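You operate a simulated robot arm through the tools that you are given. There is no shell and no other tool. Be economical: measure what you need, move in short steps, check, and stop when the job is done.

Carry out the task below with a simulated robot arm. There is one attempt and no reset: what you move stays moved.

JOB
Bleed the filter, then pump it up to 1 bar.
Fine: port knob on FILTER, vent shut; pump with BLEED open till the sight glass clears, then shut it.
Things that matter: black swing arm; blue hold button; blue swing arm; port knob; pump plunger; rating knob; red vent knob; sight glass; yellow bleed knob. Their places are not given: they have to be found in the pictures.

It is judged by the outcome, as a careful person would: the job done as asked, and still so three seconds after it is handed in. It fails if anything else is knocked over, pushed out of place, dropped, spilled or broken.

ROBOT AND FRAMES
A 6-joint arm with a two-finger parallel gripper, fixed in place. Base frame: the origin is at the foot of the arm, x ahead of it, y to its left, z up; the work surface is at about z = 908. Readings come in mm, degrees, newtons and seconds.
With the tool pointing down near the work surface it reaches from about 240 to 620 mm from the base axis. Its first joint turns from -66.0 to 66.0 degrees. Payload 2.7 kg.
The tool frame sits at the grasp point between the pads (the TCP): z along the fingers, y along the line on which they close. The tips reach 23 mm beyond it. The gripper opens to 94 mm. The fingers are 38 mm wide and 10 mm thick; the gripper's body (54 by 96 mm) begins 39 mm behind the TCP.
Orientation is that of the tool frame in the base frame, as a unit quaternion [x, y, z, w]. With the fingers straight down and closing along the base's y, the tool's x points along the base's -x, its y along +y and its z along -z.

CONTROLS
- The arm moves only by the tool apply_moves. Its argument "targets" is a list of rows, each a list of 3 entries, a list of its own where there are three numbers: the shift along the tool's x, y, z in mm, then the turn, a rotation vector about the tool's x, y, z in degrees, then the finger opening in mm, from 0 to 94. In form: [[[dx, dy, dz], [rx, ry, rz], claw], ...]. A call has 1 to 12 rows; each row shifts and turns the commanded pose from where the row before left it, along the tool's axes as they then stand. Each row takes 0.2 s and may step no farther than 50 mm and 8.6 degrees from the row before; otherwise, or with a gripper value out of range, the whole call is refused. A pose out of reach is approached as far as the arm can. The call stops where the force on the tool passes 40 N (or 10 N more than at its start, if that is more) or the arm is blocked; 0.2 s more then pass. Each finger travels about 45 mm/s and halts on what it meets, pressing with about 28 N; the grip force reading is that of the motor and also rises with nothing between the fingers. The clock runs only during rows and for 0.2 s after the last one: add rows that do not move to give the fingers time. The reply holds the time, the measured pose of the TCP, the force on the tool along the base axes, the opening and the grip force, in the units named above and with some noise, with the torque about the TCP (base axes, N m) and any sound that the robot's microphone picked up, and new pictures: "show" is both (left out), scene, wrist or none.
- Cameras (640 x 400 px; columns grow to the right, rows downward): "scene" is fixed at [66.8, -421.5, 1428.7]; the picture's right is [0.85, -0.53, 0.00], its down [-0.18, -0.29, -0.94] and it looks along [0.50, 0.80, -0.34] (base axes); focal length 348 px, centre (320, 200). "wrist" rides on the gripper at [86, 16, -74] in the tool frame; the picture's right is [-0.18, 0.98, 0.00], its down [-0.58, -0.11, -0.81] and it looks along [-0.79, -0.15, 0.59] (tool axes); focal length 243 px, centre (320, 200).
- point_at(camera, pixels): for up to 12 pixels [column, row] of the newest picture of that camera ("zoom" is the newest enlarged one), the place [x, y, z] in the base frame of the surface seen there, good to about 3 mm. It takes no simulated time.
- enlarge(camera, box): a new picture of the part [left, top, right, bottom] of that camera's present view, enlarged. It takes no simulated time.
- finish_job(): hands the job in; it is judged then, once.

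Go step by step. Measure first, check grasps and placings, and put right what went wrong. The budget is 80 turns and 200 pictures, counting those below and the enlarged ones. Unless the task says otherwise, let go and move clear before handing in, and close with one line.

The tools are called as a command line: name --argument value ..., lists and objects as JSON in quotes. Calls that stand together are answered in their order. apply_moves: Moves the arm, as the interface text tells. Its arguments: {"type":"object","properties":{"targets":{"type":"array","items":{"type":"array"}},"show":{"type":"string","enum":["both","scene","wrist","none"]}},"required":["targets"]} The other tools are called the same way: point_at (camera, pixels) gives the place of the surface under pixels of a picture; enlarge (camera, box) takes an enlarged picture of a part of a camera's view; finish_job () hands the job in.

At the start:

```text
time_s: 0.0
position: [358.6, -2.7, 1311.0]
orientation: [0.0, 1.0, 0.0, 0.0]
force: [0.7, -0.6, 0.2]
ft_torque: [0.02, -0.02, 0.02]
width: 94.1
grasp_force: 0.1
```

scene: 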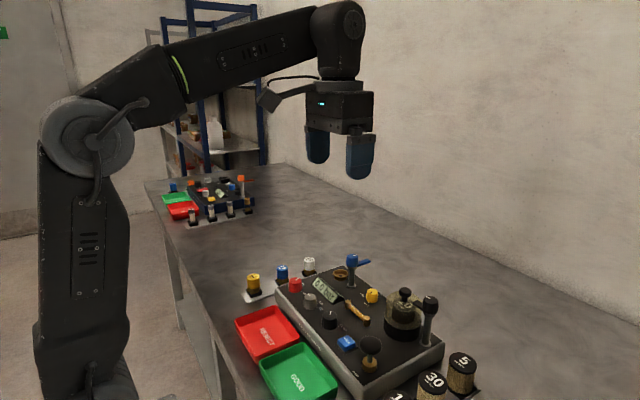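
wrist: 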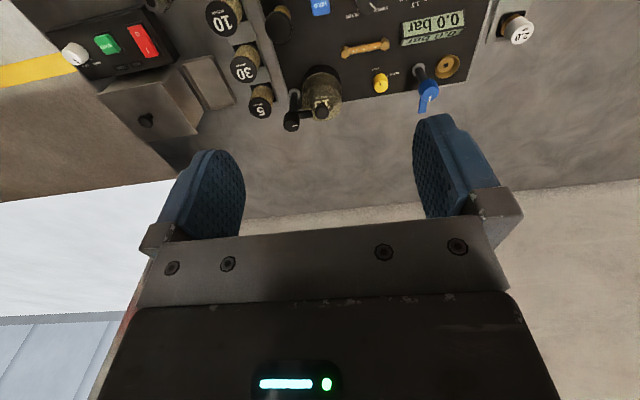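

The scene shows the panel around pixels (275-445, 255-390). I'll enlarge it in both cameras before measuring.

enlarge --camera "scene" --box '[230, 240, 480, 400]'

enlarge --camera "wrist" --box '[240, 0, 560, 150]'

```text
2.50 times, centred on (355, 320) of scene
```

zoom: 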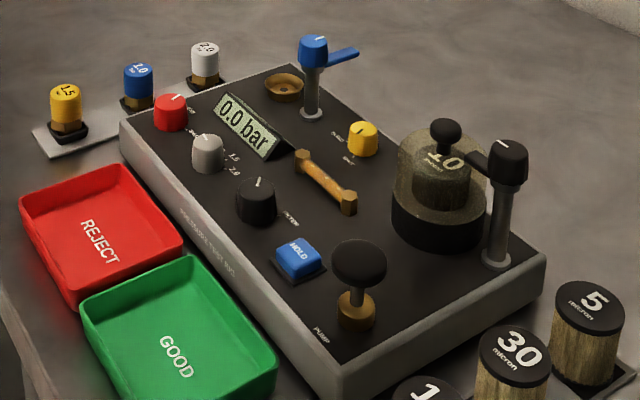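

```text
2.00 times, centred on (400, 75) of wrist
```

zoom: 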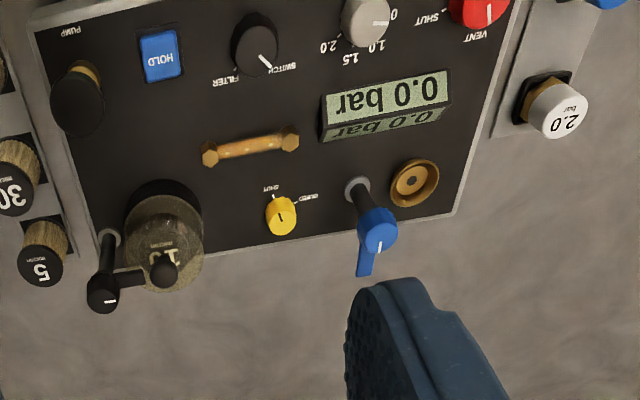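

The panel is laid out clearly. I'll measure the key features on the scene camera.

enlarge --camera "scene" --box '[270, 250, 450, 390]'

point_at --camera "scene" --pixels '[[295, 285], [312, 300], [330, 319], [372, 295], [347, 342], [370, 344], [404, 293], [430, 302], [352, 259], [356, 311], [340, 270], [369, 366]]'

point_at --camera "wrist" --pixels '[[380, 78], [484, 5], [422, 10], [368, 25], [321, 6], [278, 50], [291, 146], [322, 136], [428, 115], [446, 90], [344, 53], [386, 47]]'

```text
2.86 times, centred on (360, 320) of scene
```

zoom: 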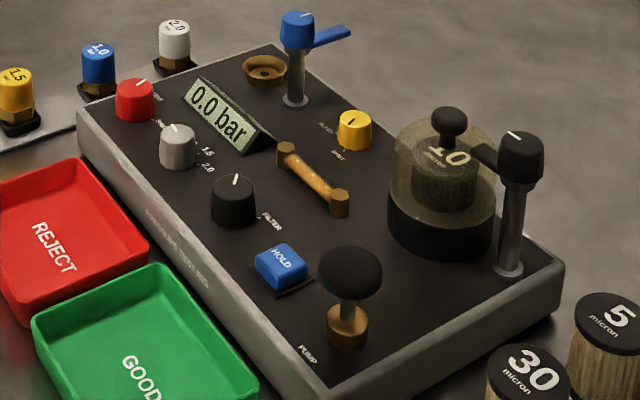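

```text
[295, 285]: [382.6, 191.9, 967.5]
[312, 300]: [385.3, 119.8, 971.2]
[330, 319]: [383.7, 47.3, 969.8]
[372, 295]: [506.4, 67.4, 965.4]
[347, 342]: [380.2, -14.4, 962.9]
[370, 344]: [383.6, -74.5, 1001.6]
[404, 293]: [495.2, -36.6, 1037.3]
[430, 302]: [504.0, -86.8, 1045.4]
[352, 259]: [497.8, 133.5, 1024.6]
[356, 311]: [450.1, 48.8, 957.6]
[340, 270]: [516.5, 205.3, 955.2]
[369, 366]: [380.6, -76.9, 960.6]
```

```text
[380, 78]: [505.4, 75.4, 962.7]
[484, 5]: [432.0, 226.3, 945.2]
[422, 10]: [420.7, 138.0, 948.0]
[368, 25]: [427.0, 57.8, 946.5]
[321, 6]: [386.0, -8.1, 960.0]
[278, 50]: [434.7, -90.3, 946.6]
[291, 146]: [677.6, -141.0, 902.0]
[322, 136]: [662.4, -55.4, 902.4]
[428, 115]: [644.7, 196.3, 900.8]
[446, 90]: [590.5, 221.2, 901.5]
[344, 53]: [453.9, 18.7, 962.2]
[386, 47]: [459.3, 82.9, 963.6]
```

enlarge --camera "wrist" --box '[330, 0, 510, 120]'

enlarge --camera "scene" --box '[280, 265, 390, 335]'

apply_moves --targets '[[[25, 20, 30], [0, 0, 0], 60], [[25, 20, 30], [0, 0, 0], 40], [[25, 20, 30], [0, 0, 0], 40], [[0, 10, 20], [0, 0, 0], 40]]'

```text
3.33 times, centred on (420, 60) of wrist
```

zoom: 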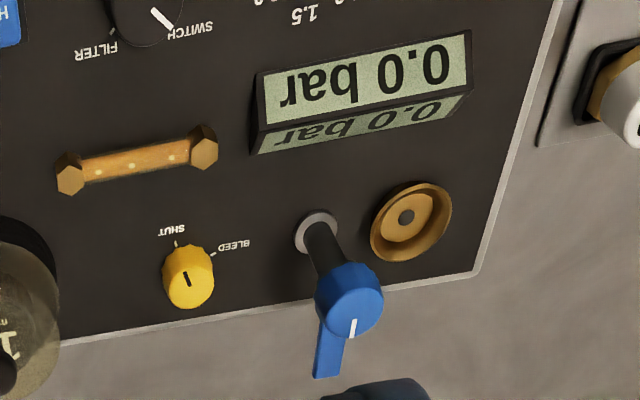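

```text
5.71 times, centred on (335, 300) of scene
```

zoom: 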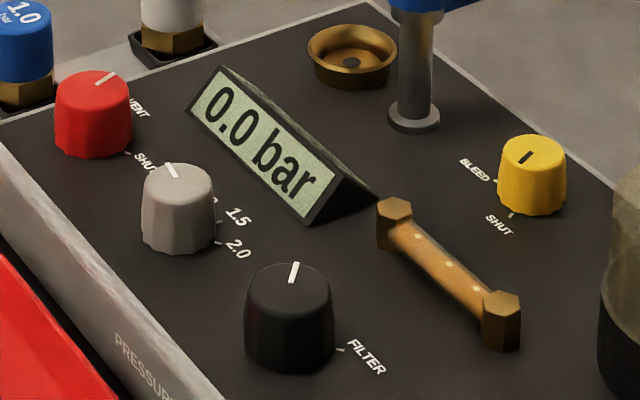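

```text
time_s: 1.0
position: [281.1, 66.6, 1202.7]
orientation: [0.0, 1.0, 0.0, 0.0]
force: [-0.6, 0.1, -1.2]
ft_torque: [-0.01, 0.0, 0.03]
width: 40.0
grasp_force: 0.0
```

scene: 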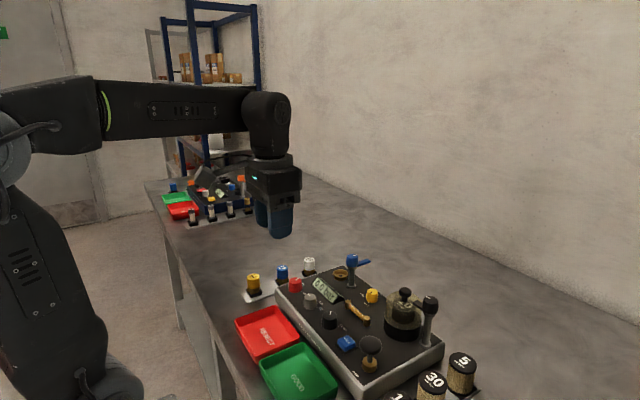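
wrist: 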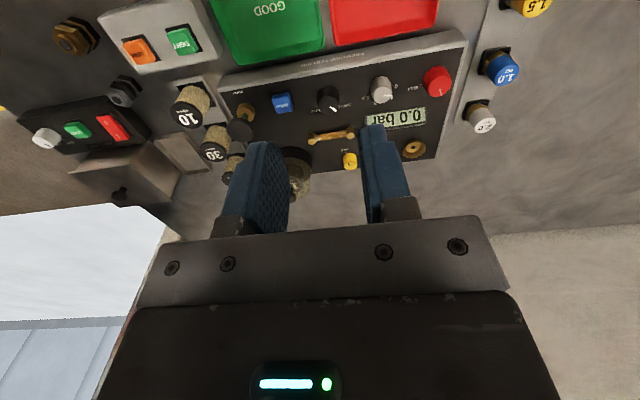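

enlarge --camera "wrist" --box '[300, 50, 480, 180]'

enlarge --camera "wrist" --box '[200, 70, 360, 180]'

point_at --camera "wrist" --pixels '[[350, 158], [437, 80], [328, 98], [281, 102], [238, 130], [320, 45], [445, 45]]'

```text
3.08 times, centred on (390, 115) of wrist
```

zoom: 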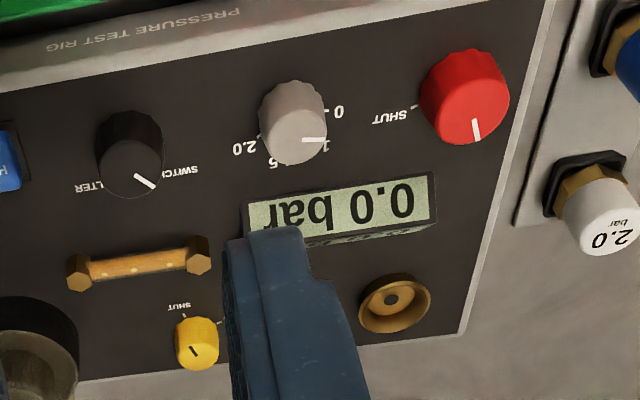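

```text
3.64 times, centred on (280, 125) of wrist
```

zoom: 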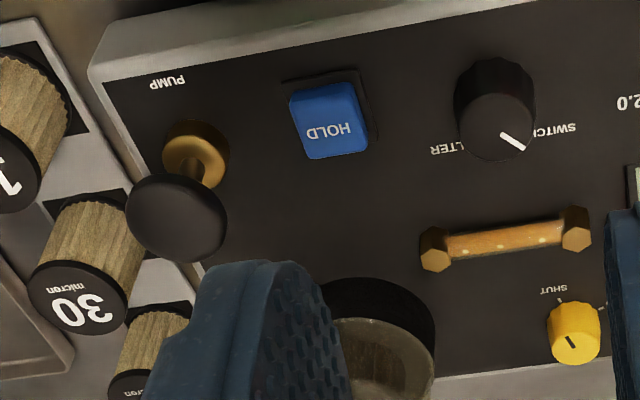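

```text
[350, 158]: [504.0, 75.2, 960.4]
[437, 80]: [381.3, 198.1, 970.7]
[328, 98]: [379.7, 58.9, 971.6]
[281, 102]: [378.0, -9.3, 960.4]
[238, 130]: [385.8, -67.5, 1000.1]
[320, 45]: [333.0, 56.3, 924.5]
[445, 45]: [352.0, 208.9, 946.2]
```

enlarge --camera "scene" --box '[280, 270, 350, 335]'

point_at --camera "zoom" --pixels '[[150, 80], [100, 220], [250, 130]]'

```text
6.15 times, centred on (315, 302) of scene
```

zoom: 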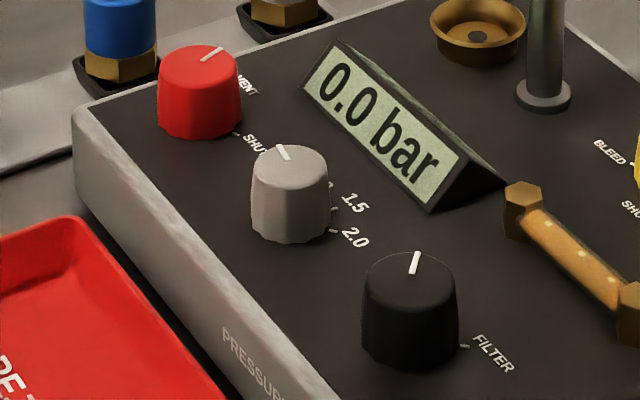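

```text
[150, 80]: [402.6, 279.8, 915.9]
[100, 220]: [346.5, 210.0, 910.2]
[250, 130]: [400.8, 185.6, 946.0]
```

point_at --camera "zoom" --pixels '[[410, 276], [366, 280], [456, 280], [415, 262], [465, 345], [197, 68], [160, 75], [236, 75], [205, 58], [237, 133], [400, 290], [395, 340]]'

enlarge --camera "scene" --box '[350, 275, 390, 315]'

```text
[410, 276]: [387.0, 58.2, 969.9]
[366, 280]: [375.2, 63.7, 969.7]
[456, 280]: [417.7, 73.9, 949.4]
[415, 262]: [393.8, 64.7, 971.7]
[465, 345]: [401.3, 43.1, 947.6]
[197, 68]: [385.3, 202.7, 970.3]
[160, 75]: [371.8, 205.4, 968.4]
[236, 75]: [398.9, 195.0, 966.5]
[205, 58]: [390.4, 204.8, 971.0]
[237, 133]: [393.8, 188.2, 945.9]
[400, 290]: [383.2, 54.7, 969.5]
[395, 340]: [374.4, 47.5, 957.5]
```

```text
10.00 times, centred on (370, 295) of scene
```

zoom: 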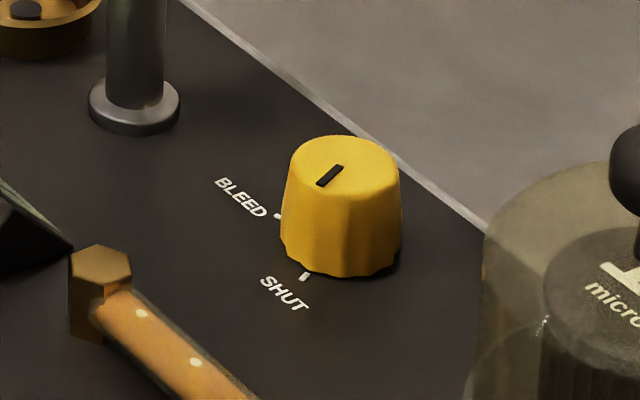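

point_at --camera "zoom" --pixels '[[320, 184], [340, 168], [345, 165], [290, 165], [397, 165], [345, 140], [340, 200], [305, 276], [279, 216], [340, 240]]'

enlarge --camera "scene" --box '[280, 265, 320, 305]'

```text
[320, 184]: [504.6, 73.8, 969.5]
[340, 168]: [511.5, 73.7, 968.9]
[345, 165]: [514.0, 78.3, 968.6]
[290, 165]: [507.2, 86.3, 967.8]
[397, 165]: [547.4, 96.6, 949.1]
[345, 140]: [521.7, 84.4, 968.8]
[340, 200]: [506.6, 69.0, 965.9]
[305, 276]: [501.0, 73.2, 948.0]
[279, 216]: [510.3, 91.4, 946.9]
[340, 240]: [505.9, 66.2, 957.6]
```

```text
10.00 times, centred on (300, 285) of scene
```

zoom: 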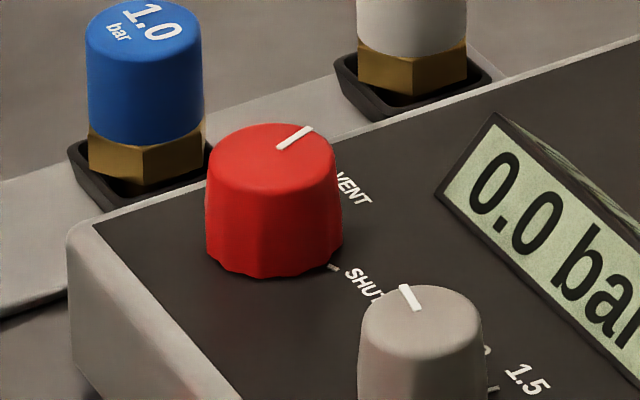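

point_at --camera "zoom" --pixels '[[282, 147], [309, 129], [210, 155], [333, 150], [270, 125], [270, 187], [335, 267], [275, 155], [340, 180], [338, 250]]'

point_at --camera "scene" --pixels '[[371, 338], [371, 345], [362, 344], [380, 344], [371, 352], [370, 368]]'

```text
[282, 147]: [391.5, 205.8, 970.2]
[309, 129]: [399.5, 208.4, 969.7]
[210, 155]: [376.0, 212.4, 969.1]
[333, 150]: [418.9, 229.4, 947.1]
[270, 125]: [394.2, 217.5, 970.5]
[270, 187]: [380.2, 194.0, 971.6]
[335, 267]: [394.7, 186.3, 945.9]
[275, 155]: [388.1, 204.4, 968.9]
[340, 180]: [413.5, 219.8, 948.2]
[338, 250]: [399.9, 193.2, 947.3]
```

```text
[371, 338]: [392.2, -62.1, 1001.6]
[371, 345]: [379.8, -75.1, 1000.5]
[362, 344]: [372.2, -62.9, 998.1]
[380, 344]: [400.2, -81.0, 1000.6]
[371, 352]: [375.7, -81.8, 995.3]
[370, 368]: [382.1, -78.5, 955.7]
```

Port knob is at about (386,57) pointing to SWITCH (+45°), with FILTER at −45°. The vent at (388,205) needs about 90° clockwise, and so does bleed at (515,77). I'm moving above the port knob with the tool pre-turned −45°.

apply_moves --targets '[[[-35, -3.3, 40], [0, 0, 0], 46], [[-35, -3.3, 40], [0, 0, 0], 46], [[-35, -3, 40], [0, 0, 0], 46], [[0, 0, 43], [0, 0, 0], 46], [[0, 0, 0], [0, 0, -7.5], 46], [[0, 0, 0], [0, 0, -7.5], 46], [[0, 0, 0], [0, 0, -7.5], 46], [[0, 0, 0], [0, 0, -7.5], 46], [[0, 0, 0], [0, 0, -7.5], 46], [[0, 0, 0], [0, 0, -7.5], 46]]'

```text
refused: row 1 steps farther than a row can; nothing moved
```

apply_moves --targets '[[[-27, -2.5, 38], [0, 0, 0], 46], [[-27, -2.5, 38], [0, 0, 0], 46], [[-27, -2.5, 38], [0, 0, 0], 46], [[-24, -2, 38], [0, 0, 0], 46], [[0, 0, 11], [0, 0, -7.5], 46], [[0, 0, 0], [0, 0, -7.5], 46], [[0, 0, 0], [0, 0, -7.5], 46], [[0, 0, 0], [0, 0, -7.5], 46], [[0, 0, 0], [0, 0, -7.5], 46], [[0, 0, 0], [0, 0, -7.5], 46]]'

```text
time_s: 3.2
position: [387.6, 57.6, 1038.9]
orientation: [-0.384, 0.923, 0.0, 0.0]
force: [-0.5, -0.2, -0.7]
ft_torque: [0.02, -0.02, 0.01]
width: 46.0
grasp_force: 0.1
```

scene: 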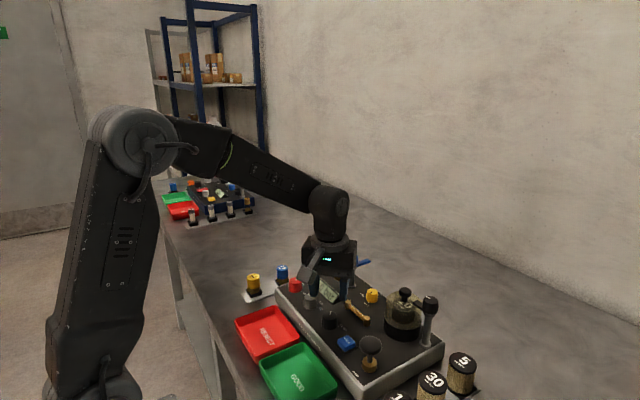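
wrist: 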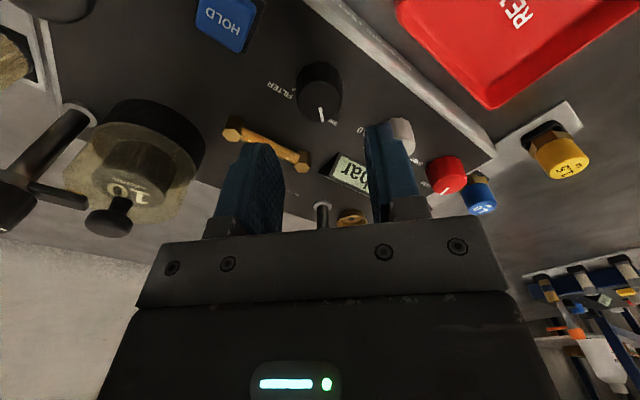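

Above the port knob, and the fingers' path looks clear of neighbours. Descending 61 mm and closing.

apply_moves --targets '[[[0, 0, 30], [0, 0, 0], 46], [[0, 0, 31], [0, 0, 0], 46], [[0, 0, 0], [0, 0, 0], 20], [[0, 0, 0], [0, 0, 0], 20]]'

```text
time_s: 4.2
position: [389.2, 56.3, 976.3]
orientation: [-0.382, 0.924, 0.001, 0.0]
force: [-6.5, 7.7, 1.0]
ft_torque: [0.38, 0.0, 0.02]
width: 30.6
grasp_force: 43.0
```

scene: 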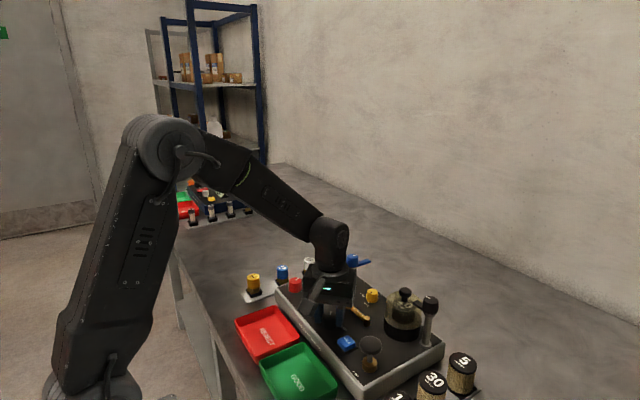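
wrist: 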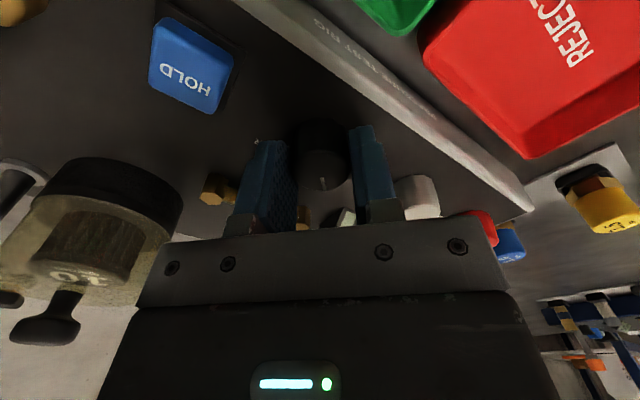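

Gripped at 30.6 mm. Turning +90° clockwise.

apply_moves --targets '[[[0, -1.8, 0], [0, 0, 0], 20], [[0, 0, 0], [0, 0, 8.2], 20], [[0, 0, 0], [0, 0, 8.2], 20], [[0, 0, 0], [0, 0, 8.2], 20], [[0, 0, 0], [0, 0, 8.2], 20], [[0, 0, 0], [0, 0, 8.2], 20], [[0, 0, 0], [0, 0, 8.2], 20], [[0, 0, 0], [0, 0, 8.2], 20], [[0, 0, 0], [0, 0, 8.2], 20], [[0, 0, 0], [0, 0, 8.2], 20], [[0, 0, 0], [0, 0, 8.2], 20], [[0, 0, 0], [0, 0, 8.0], 20]]'

```text
time_s: 6.8
position: [391.3, 55.9, 978.5]
orientation: [0.384, 0.924, 0.002, 0.002]
force: [5.7, 24.4, -10.9]
ft_torque: [0.54, -0.23, 0.39]
width: 30.4
grasp_force: 44.6
```

scene: 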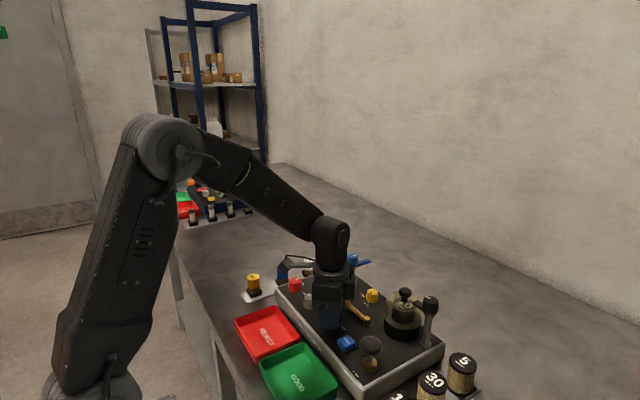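
wrist: 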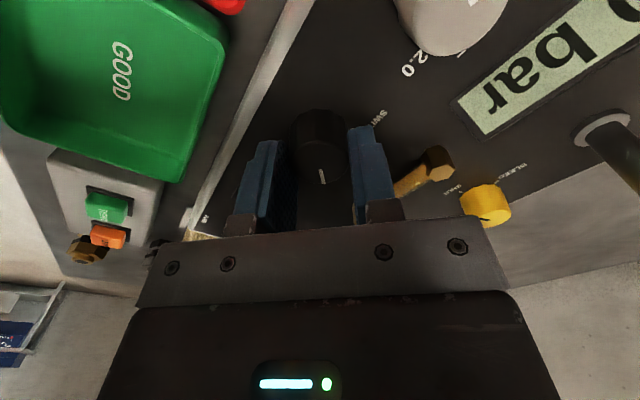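

The knob appears to have turned with the grip. Releasing, rising and checking.

apply_moves --targets '[[[0, 0, 0], [0, 0, 0], 46], [[0, 0, 0], [0, 0, 0], 46], [[0, 0, -40], [0, 0, 0], 46], [[0, 0, -40], [0, 0, 0], 46]]'

enlarge --camera "wrist" --box '[260, 40, 420, 150]'

enlarge --camera "scene" --box '[270, 255, 390, 335]'

```text
time_s: 7.8
position: [388.4, 55.5, 1054.5]
orientation: [0.382, 0.924, 0.0, -0.001]
force: [-0.2, -0.1, 0.7]
ft_torque: [0.0, -0.03, 0.03]
width: 45.8
grasp_force: 0.1
```

scene: 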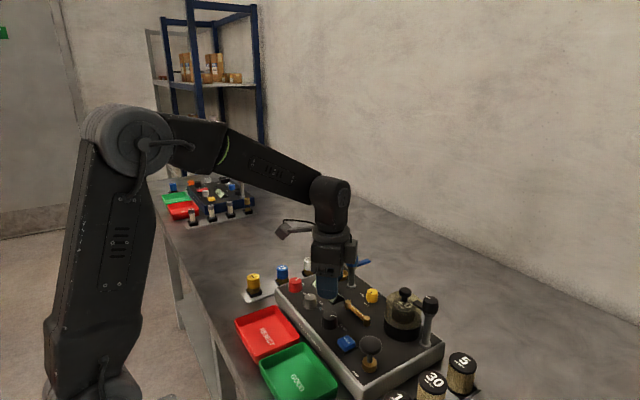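
wrist: 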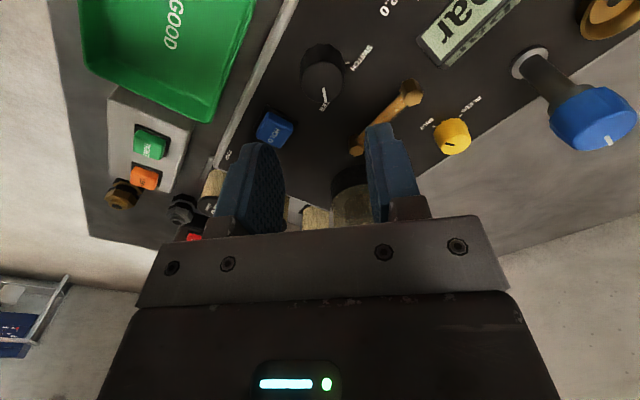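

```text
3.64 times, centred on (340, 95) of wrist
```

zoom: 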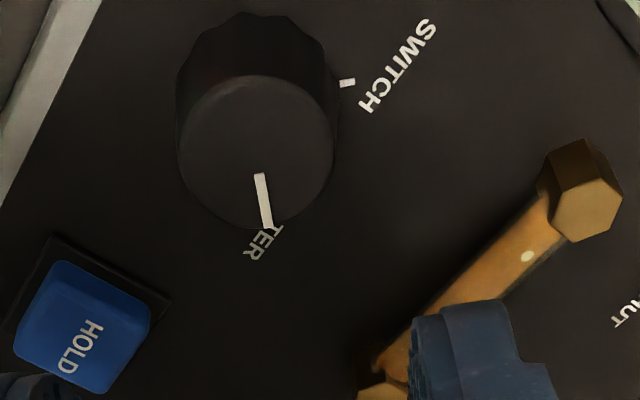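

```text
5.00 times, centred on (330, 295) of scene
```

zoom: 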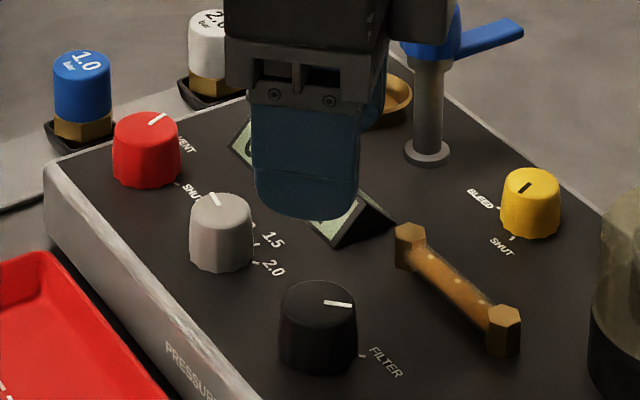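

point_at --camera "zoom" --pixels '[[328, 303], [349, 304], [361, 356], [318, 296], [283, 300], [320, 322], [315, 283]]'

enlarge --camera "wrist" --box '[290, 30, 370, 120]'

point_at --camera "wrist" --pixels '[[325, 89], [326.5, 101], [355, 63], [322, 82]]'

```text
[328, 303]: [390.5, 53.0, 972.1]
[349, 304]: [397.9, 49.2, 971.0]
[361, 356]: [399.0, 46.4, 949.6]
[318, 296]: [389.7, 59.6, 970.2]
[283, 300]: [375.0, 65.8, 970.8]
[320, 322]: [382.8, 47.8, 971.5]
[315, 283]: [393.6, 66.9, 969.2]
```

```text
4.44 times, centred on (330, 75) of wrist
```

zoom: 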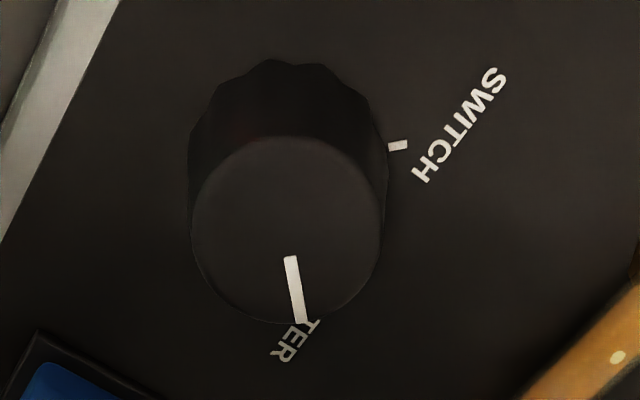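

```text
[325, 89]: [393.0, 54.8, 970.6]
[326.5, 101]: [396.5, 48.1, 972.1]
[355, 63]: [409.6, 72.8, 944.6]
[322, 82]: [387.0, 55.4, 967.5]
```

point_at --camera "zoom" --pixels '[[398, 146], [288, 230], [195, 235], [380, 235], [286, 142], [290, 318], [290, 262], [300, 318]]'

```text
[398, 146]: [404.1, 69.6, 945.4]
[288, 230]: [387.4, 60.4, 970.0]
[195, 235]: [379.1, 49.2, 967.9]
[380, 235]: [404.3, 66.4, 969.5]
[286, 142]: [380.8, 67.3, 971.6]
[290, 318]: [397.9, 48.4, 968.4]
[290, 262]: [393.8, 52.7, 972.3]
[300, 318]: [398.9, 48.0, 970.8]
```

Port pointer reads within a few degrees of FILTER. Now to the vent: rotate back 90° and translate above it.

apply_moves --targets '[[[0, 0, 0], [0, 0, -8.2], 46], [[0, 0, 0], [0, 0, -8.2], 46], [[0, 0, 0], [0, 0, -8.2], 46], [[0, 0, 0], [0, 0, -8.2], 46], [[0, 0, 0], [0, 0, -8.2], 46], [[0, 0, 0], [0, 0, -8.2], 46], [[0, 0, 0], [0, 0, -8.2], 46], [[0, 0, 0], [0, 0, -8.2], 46], [[0, 0, 0], [0, 0, -8.2], 46], [[0, 0, 0], [0, 0, -8.2], 46], [[0, 0, 0], [0, 0, -8.0], 46]]' --show "none"

apply_moves --targets '[[[-27, 26.6, 0], [0, 0, 0], 46], [[-27, 26.6, 0], [0, 0, 0], 46], [[-26, 26.6, 0], [0, 0, 0], 46], [[-25, 26.5, 0], [0, 0, 0], 46], [[0, 0, 0], [0, 0, 0], 46]]'

```text
time_s: 10.2
position: [389.9, 55.6, 1057.9]
orientation: [-0.384, 0.923, 0.0, 0.0]
force: [-0.1, 0.3, -0.1]
ft_torque: [0.01, 0.01, 0.02]
width: 45.9
grasp_force: 0.0
```

```text
time_s: 11.4
position: [388.1, 204.7, 1057.4]
orientation: [-0.383, 0.924, 0.0, 0.0]
force: [0.3, -0.7, -0.2]
ft_torque: [-0.03, 0.0, 0.0]
width: 46.1
grasp_force: 0.1
```

scene: 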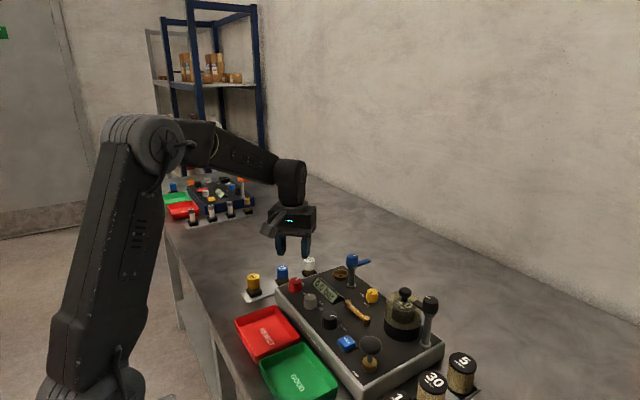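
wrist: 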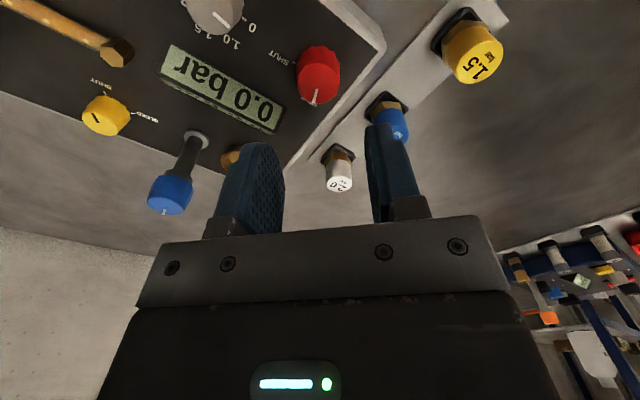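

Positioned over the vent at (388,205). Descending 80 mm and closing.

apply_moves --targets '[[[0, 0, 40], [0, 0, 0], 46], [[0, 0, 41], [0, 0, 0], 46], [[0, 0, 0], [0, 0, 0], 20], [[0, 0, 0], [0, 0, 0], 20]]'

```text
time_s: 12.4
position: [391.2, 205.9, 976.5]
orientation: [-0.382, 0.924, -0.001, 0.001]
force: [3.5, -2.7, -1.6]
ft_torque: [0.25, -0.45, -0.01]
width: 30.2
grasp_force: 43.2
```

scene: 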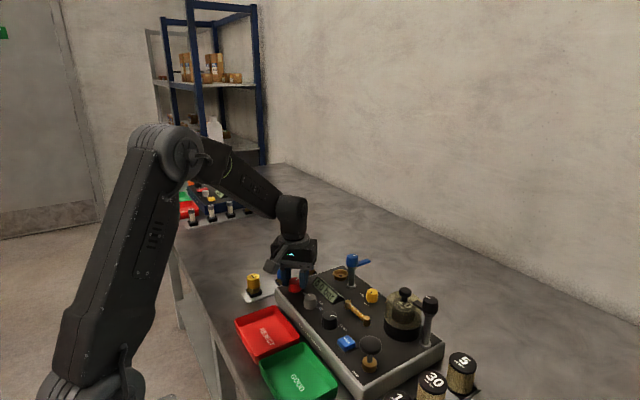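
wrist: 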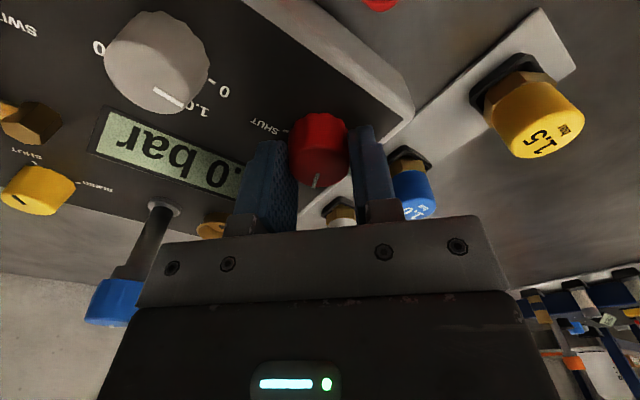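

apply_moves --targets '[[[0, 0, 0], [0, 0, 8.5], 20], [[0, 0, 0], [0, 0, 8.5], 20], [[0, 0, 0], [0, 0, 8.5], 20], [[0, 0, 0], [0, 0, 8.5], 20], [[0, 0, 0], [0, 0, 8.5], 20], [[0, 0, 0], [0, 0, 8.5], 20], [[0, 0, 0], [0, 0, 8.5], 20], [[0, 0, 0], [0, 0, 8.5], 20], [[0, 0, 0], [0, 0, 8.5], 20], [[0, 0, 0], [0, 0, 8.5], 20], [[0, 0, 0], [0, 0, 8.0], 20]]' --show "none"

apply_moves --targets '[[[0, 0, 0], [0, 0, 0], 46], [[0, 0, 0], [0, 0, 0], 46], [[0, 0, -40], [0, 0, 0], 46], [[0, 0, -40], [0, 0, 0], 46]]'

enlarge --camera "wrist" --box '[260, 40, 420, 150]'

enlarge --camera "scene" --box '[270, 265, 390, 345]'

```text
time_s: 14.8
position: [389.9, 206.0, 977.7]
orientation: [0.407, 0.914, 0.002, 0.002]
force: [21.7, -5.4, 6.1]
ft_torque: [0.24, -0.08, 0.41]
width: 30.3
grasp_force: 45.2
```

```text
time_s: 15.8
position: [389.0, 203.8, 1056.9]
orientation: [0.407, 0.913, 0.0, 0.0]
force: [0.1, 0.1, 0.1]
ft_torque: [-0.01, 0.0, 0.01]
width: 46.0
grasp_force: 0.1
```

scene: 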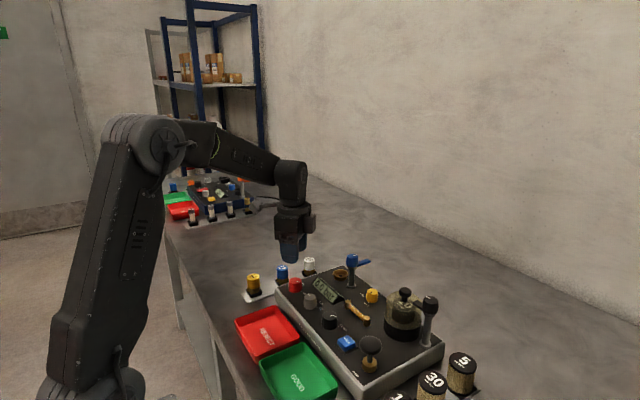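
wrist: 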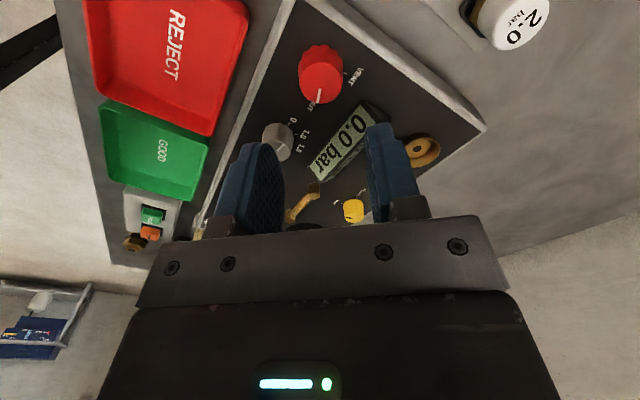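

```text
3.64 times, centred on (340, 95) of wrist
```

zoom: 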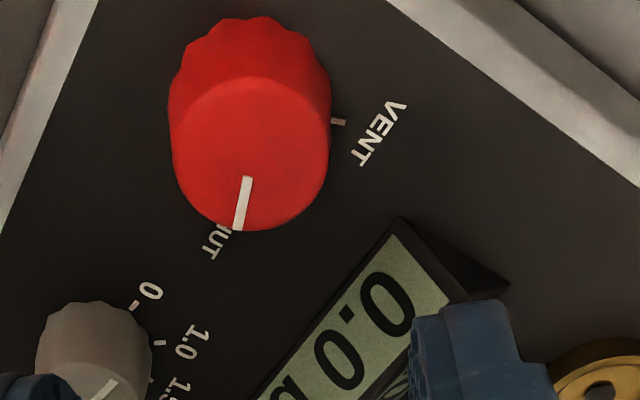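

```text
5.00 times, centred on (330, 305) of scene
```

zoom: 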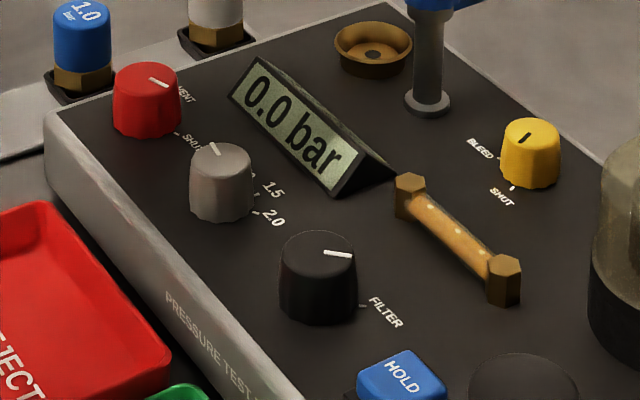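

Vent is now aligned with SHUT (pointer (159,82) toward tick (177,134)). The port pointer looks some 8–10° short of its tick, so I'll go back and nudge it.

apply_moves --targets '[[[0, 0, 0], [0, 0, -8.33], 46], [[0, 0, 0], [0, 0, -8.33], 46], [[0, 0, 0], [0, 0, -8.33], 46], [[-14.4, -33.8, 0], [0, 0, 0], 46], [[-14.4, -33.8, 0], [0, 0, 0], 46], [[-14.4, -33.8, 0], [0, 0, 0], 46], [[-14.5, -33.8, 0], [0, 0, 0], 46], [[0, 0, 0], [0, 0, 0], 46]]' --show "scene"

```text
time_s: 17.6
position: [388.6, 57.2, 1056.3]
orientation: [0.2, 0.98, 0.0, 0.0]
force: [0.0, -0.2, -1.0]
ft_torque: [0.0, 0.02, 0.0]
width: 46.0
grasp_force: 0.0
```

scene: 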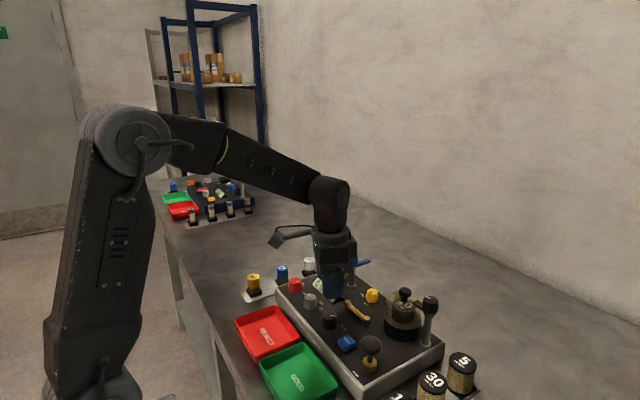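

apply_moves --targets '[[[0, 0, 40], [0, 0, 0], 46], [[0, 0, 40], [0, 0, 0], 46], [[0, 0, 0], [0, 0, 0], 20], [[0, 0, 0], [0, 0, 0], 20], [[0, 0, 0], [0, 0, 0], 20], [[0, 0, 0], [0, 0, 7], 20], [[0, 0, 0], [0, 0, 7], 20], [[0, 0, 0], [0, 0, 0], 20]]' --show "none"

apply_moves --targets '[[[0, 0, 0], [0, 0, 0], 46], [[0, 0, 0], [0, 0, 0], 46], [[0, 0, -40], [0, 0, 0], 46], [[0, 0, -40], [0, 0, 0], 46]]'

enlarge --camera "scene" --box '[270, 265, 390, 345]'

```text
time_s: 19.4
position: [388.9, 58.5, 976.1]
orientation: [0.318, 0.948, 0.001, 0.002]
force: [3.6, 17.4, -5.8]
ft_torque: [0.32, -0.19, 0.49]
width: 30.5
grasp_force: 44.9
```

```text
time_s: 20.4
position: [389.7, 58.5, 1056.2]
orientation: [0.318, 0.948, -0.001, 0.0]
force: [0.6, 0.2, -0.2]
ft_torque: [-0.02, 0.01, 0.01]
width: 46.0
grasp_force: 0.0
```

scene: 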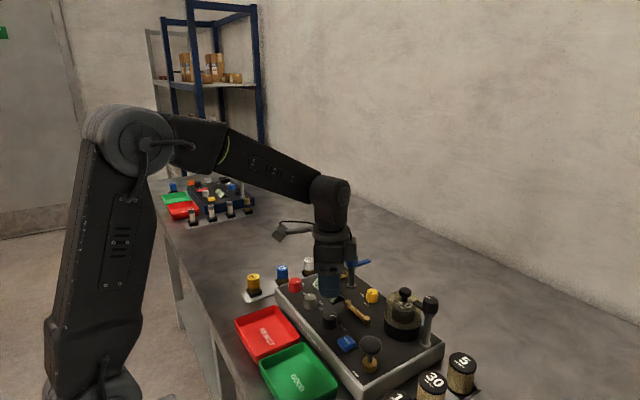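
wrist: 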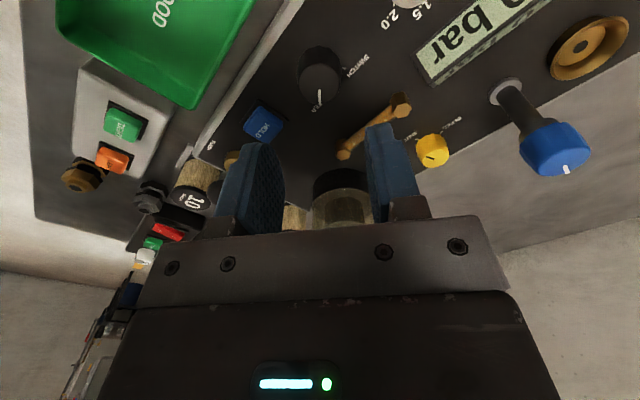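

```text
5.00 times, centred on (330, 305) of scene
```

zoom: 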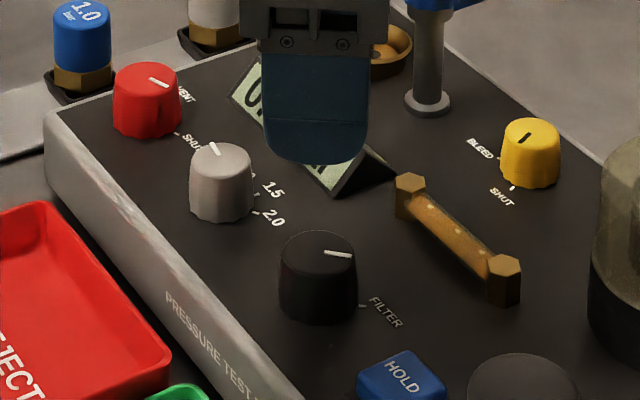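

The pointer didn't move further and torque rose, so FILTER is at its stop. Next I'll check clearances around the bleed knob.

point_at --camera "scene" --pixels '[[351, 258], [356, 263], [367, 262], [351, 284], [397, 318], [388, 312], [388, 328], [404, 330], [393, 304], [420, 301], [421, 345], [405, 293]]'

point_at --camera "wrist" --pixels '[[432, 158], [431, 138], [447, 150], [417, 150], [555, 155], [510, 95], [338, 182], [353, 182], [368, 190]]'

enlarge --camera "wrist" --box '[380, 80, 480, 180]'

```text
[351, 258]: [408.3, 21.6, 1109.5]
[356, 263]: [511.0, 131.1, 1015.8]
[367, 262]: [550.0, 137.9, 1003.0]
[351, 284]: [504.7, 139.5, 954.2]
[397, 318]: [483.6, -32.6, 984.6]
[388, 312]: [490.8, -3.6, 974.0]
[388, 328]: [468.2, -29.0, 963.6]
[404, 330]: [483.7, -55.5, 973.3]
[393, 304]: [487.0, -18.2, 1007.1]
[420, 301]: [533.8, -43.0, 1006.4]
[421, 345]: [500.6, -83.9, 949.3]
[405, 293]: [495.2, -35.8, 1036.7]
```

```text
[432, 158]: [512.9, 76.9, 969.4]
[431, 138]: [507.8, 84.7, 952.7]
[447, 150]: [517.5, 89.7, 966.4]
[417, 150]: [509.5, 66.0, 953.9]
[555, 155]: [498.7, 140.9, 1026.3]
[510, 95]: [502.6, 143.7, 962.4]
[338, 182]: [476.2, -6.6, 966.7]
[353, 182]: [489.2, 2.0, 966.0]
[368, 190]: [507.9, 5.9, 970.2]
```

```text
4.00 times, centred on (430, 130) of wrist
```

zoom: 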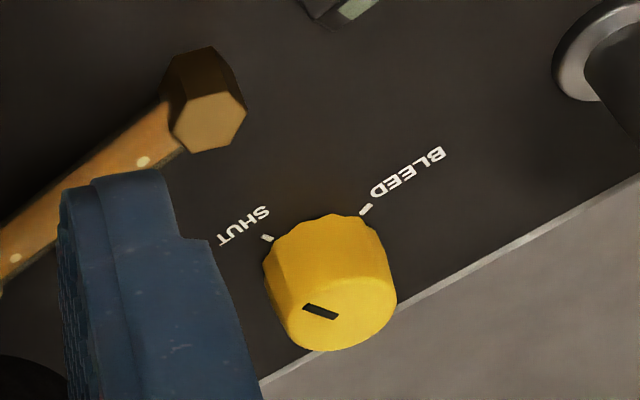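

Bleed centre is about (513,77.5), with the blue cap near (506,143). Gripping with yaw going 40°→130° keeps the gripper body clear of the blue post. Moving above it.

apply_moves --targets '[[[0, 0, 0], [0, 0, 3], 46], [[-27.4, 31.3, 0], [0, 0, 0], 46], [[-27.4, 31.3, 0], [0, 0, 0], 46], [[-27.4, 31.3, 0], [0, 0, 0], 42], [[0, 0, 0], [0, 0, 0], 42]]'

```text
time_s: 21.6
position: [514.3, 81.6, 1053.4]
orientation: [0.343, 0.939, 0.0, -0.001]
force: [-0.3, -0.3, 1.1]
ft_torque: [0.0, 0.0, -0.01]
width: 42.4
grasp_force: 0.1
```

scene: 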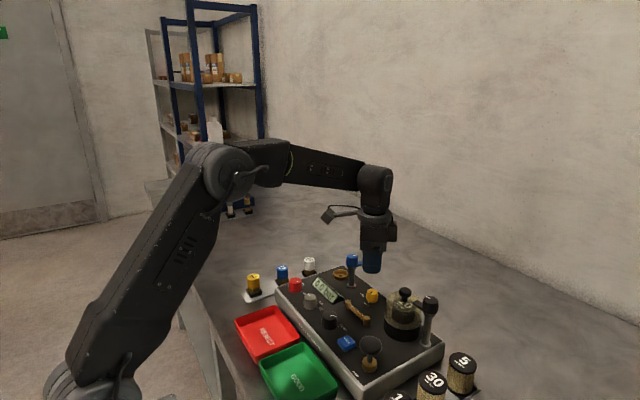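
wrist: 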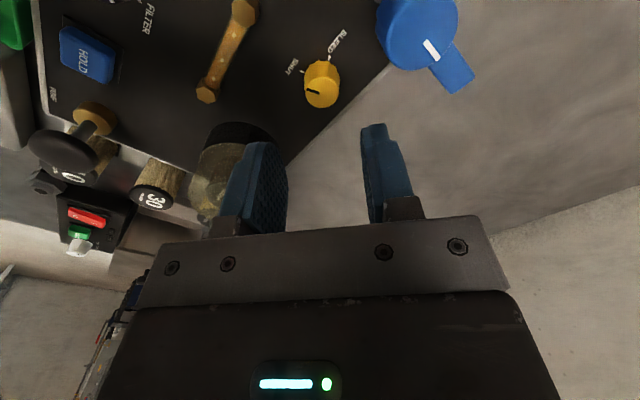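

apply_moves --targets '[[[-1.6, -3.9, 30], [0, 0, 0], 42], [[0, 0, 20], [0, 0, 0], 42], [[0, 0, 20], [0, 0, 0], 42], [[0, 0, 0], [0, 0, 0], 15], [[0, 0, 0], [0, 0, 0], 15], [[0, 0, 0], [0, 0, 0], 15]]'

enlarge --camera "scene" --box '[310, 210, 450, 330]'

```text
time_s: 23.0
position: [512.2, 76.3, 986.0]
orientation: [0.341, 0.94, 0.003, 0.004]
force: [21.3, 27.9, -5.4]
ft_torque: [0.43, -0.56, 0.1]
width: 30.7
grasp_force: 18.0
```

scene: 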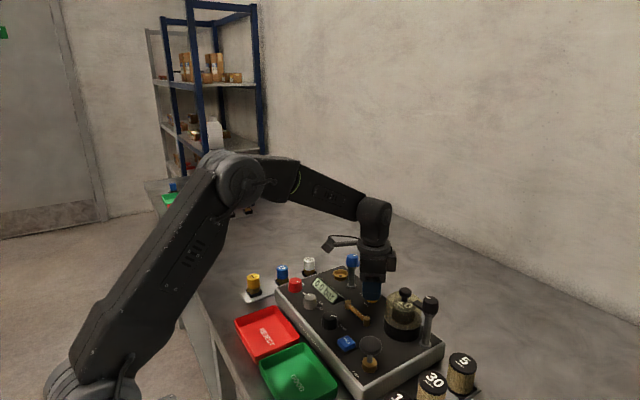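
wrist: 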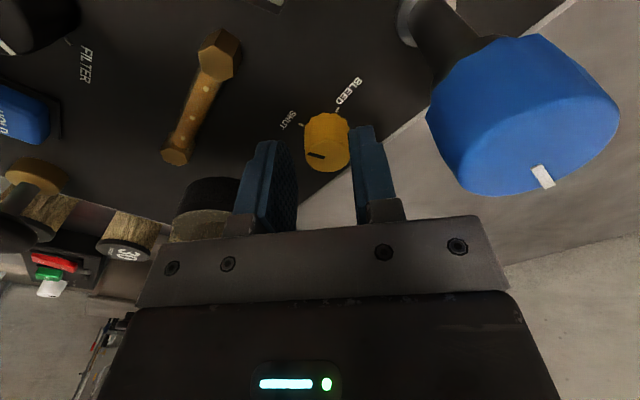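

```text
3.33 times, centred on (380, 270) of scene
```

zoom: 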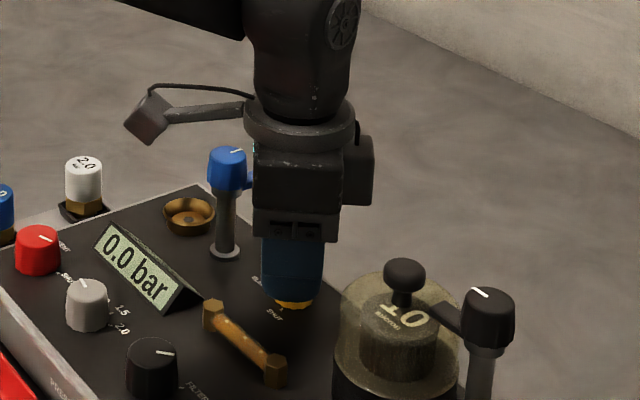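

The +y finger touched first (force along tool +y), so I'm shifting +3.5 mm along tool y and closing again.

apply_moves --targets '[[[0, 0, 0], [0, 0, 0], 38], [[0, 3.5, 0], [0, 0, 0], 38], [[0, 0, 1.5], [0, 0, 0], 38], [[0, 0, 0], [0, 0, 0], 15], [[0, 0, 0], [0, 0, 0], 15], [[0, 0, 0], [0, 0, 0], 15]]'

```text
time_s: 24.4
position: [515.1, 78.0, 984.4]
orientation: [0.342, 0.94, 0.002, 0.003]
force: [19.7, 20.0, -3.3]
ft_torque: [0.31, -0.54, -0.01]
width: 27.1
grasp_force: 13.9
```

scene: 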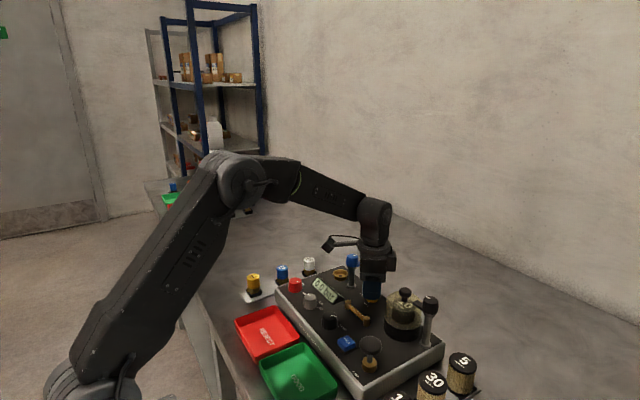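
wrist: 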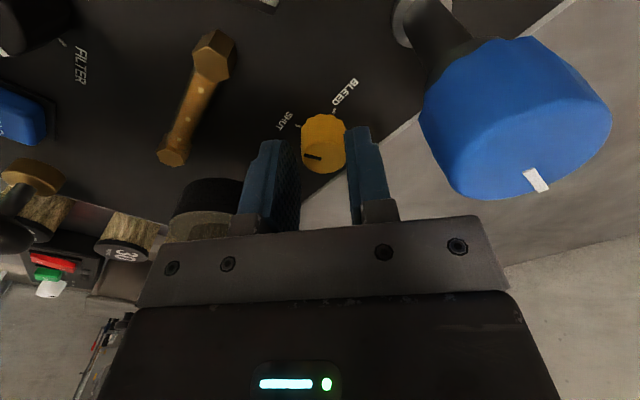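

apply_moves --targets '[[[0, 3, 0], [0, 0, 0], 27], [[0, 0, 0], [0, 0, 0], 15], [[0, 0, 0], [0, 0, 0], 15], [[0, 0, 0], [0, 0, 0], 15]]'

```text
time_s: 25.4
position: [514.8, 78.5, 985.5]
orientation: [0.342, 0.94, 0.001, 0.001]
force: [18.9, 13.2, -5.2]
ft_torque: [0.39, -0.24, -0.01]
width: 23.6
grasp_force: 44.8
```

scene: 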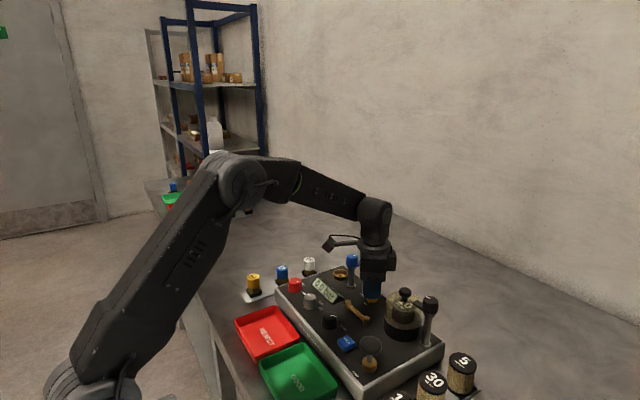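
wrist: 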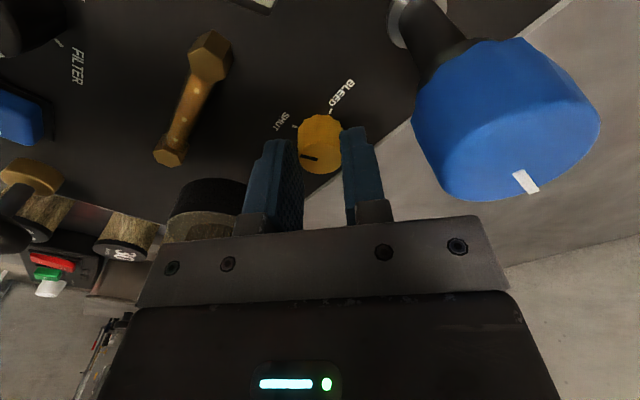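

Gripped at 23.6 mm. Now turning clockwise to BLEED.

apply_moves --targets '[[[0, 1.5, 0], [0, 0, 0], 15], [[0, 0, 0], [0, 0, 8.3], 15], [[0, 0, 0], [0, 0, 8.3], 15], [[0, 0, 0], [0, 0, 8.3], 15], [[0, 0, 0], [0, 0, 8.3], 15], [[0, 0, 0], [0, 0, 8.3], 15], [[0, 0, 0], [0, 0, 8.3], 15], [[0, 0, 0], [0, 0, 8.3], 15], [[0, 0, 0], [0, 0, 8.3], 15], [[0, 0, 0], [0, 0, 8.3], 15], [[0, 0, 0], [0, 0, 8.3], 15], [[0, 0, 0], [0, 0, 8.3], 15]]'

enlarge --camera "scene" --box '[310, 210, 450, 330]'

```text
time_s: 28.0
position: [518.7, 79.9, 985.0]
orientation: [0.912, 0.411, 0.005, 0.002]
force: [27.3, 8.3, -1.6]
ft_torque: [-0.05, -0.55, 0.14]
width: 23.6
grasp_force: 44.6
```

scene: 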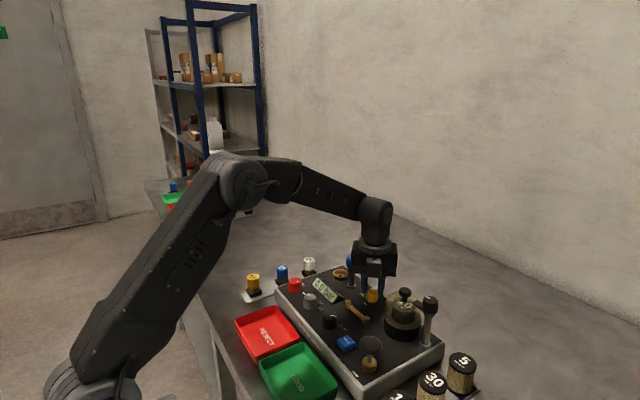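
wrist: 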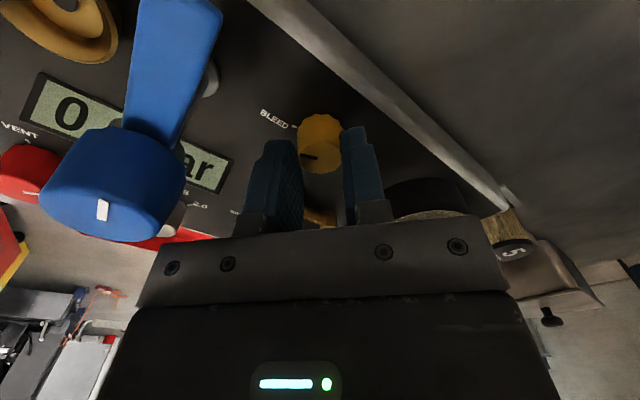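

```text
3.33 times, centred on (380, 270) of scene
```

zoom: 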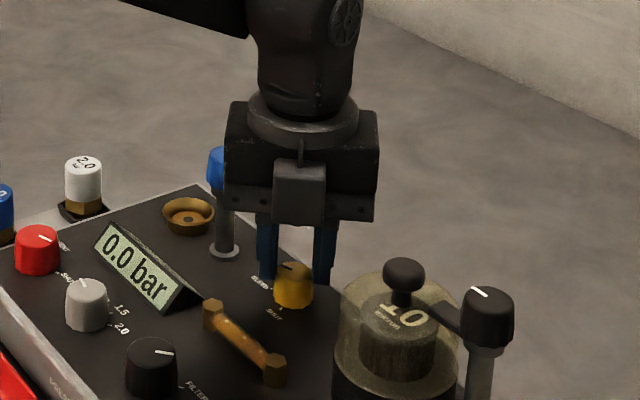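

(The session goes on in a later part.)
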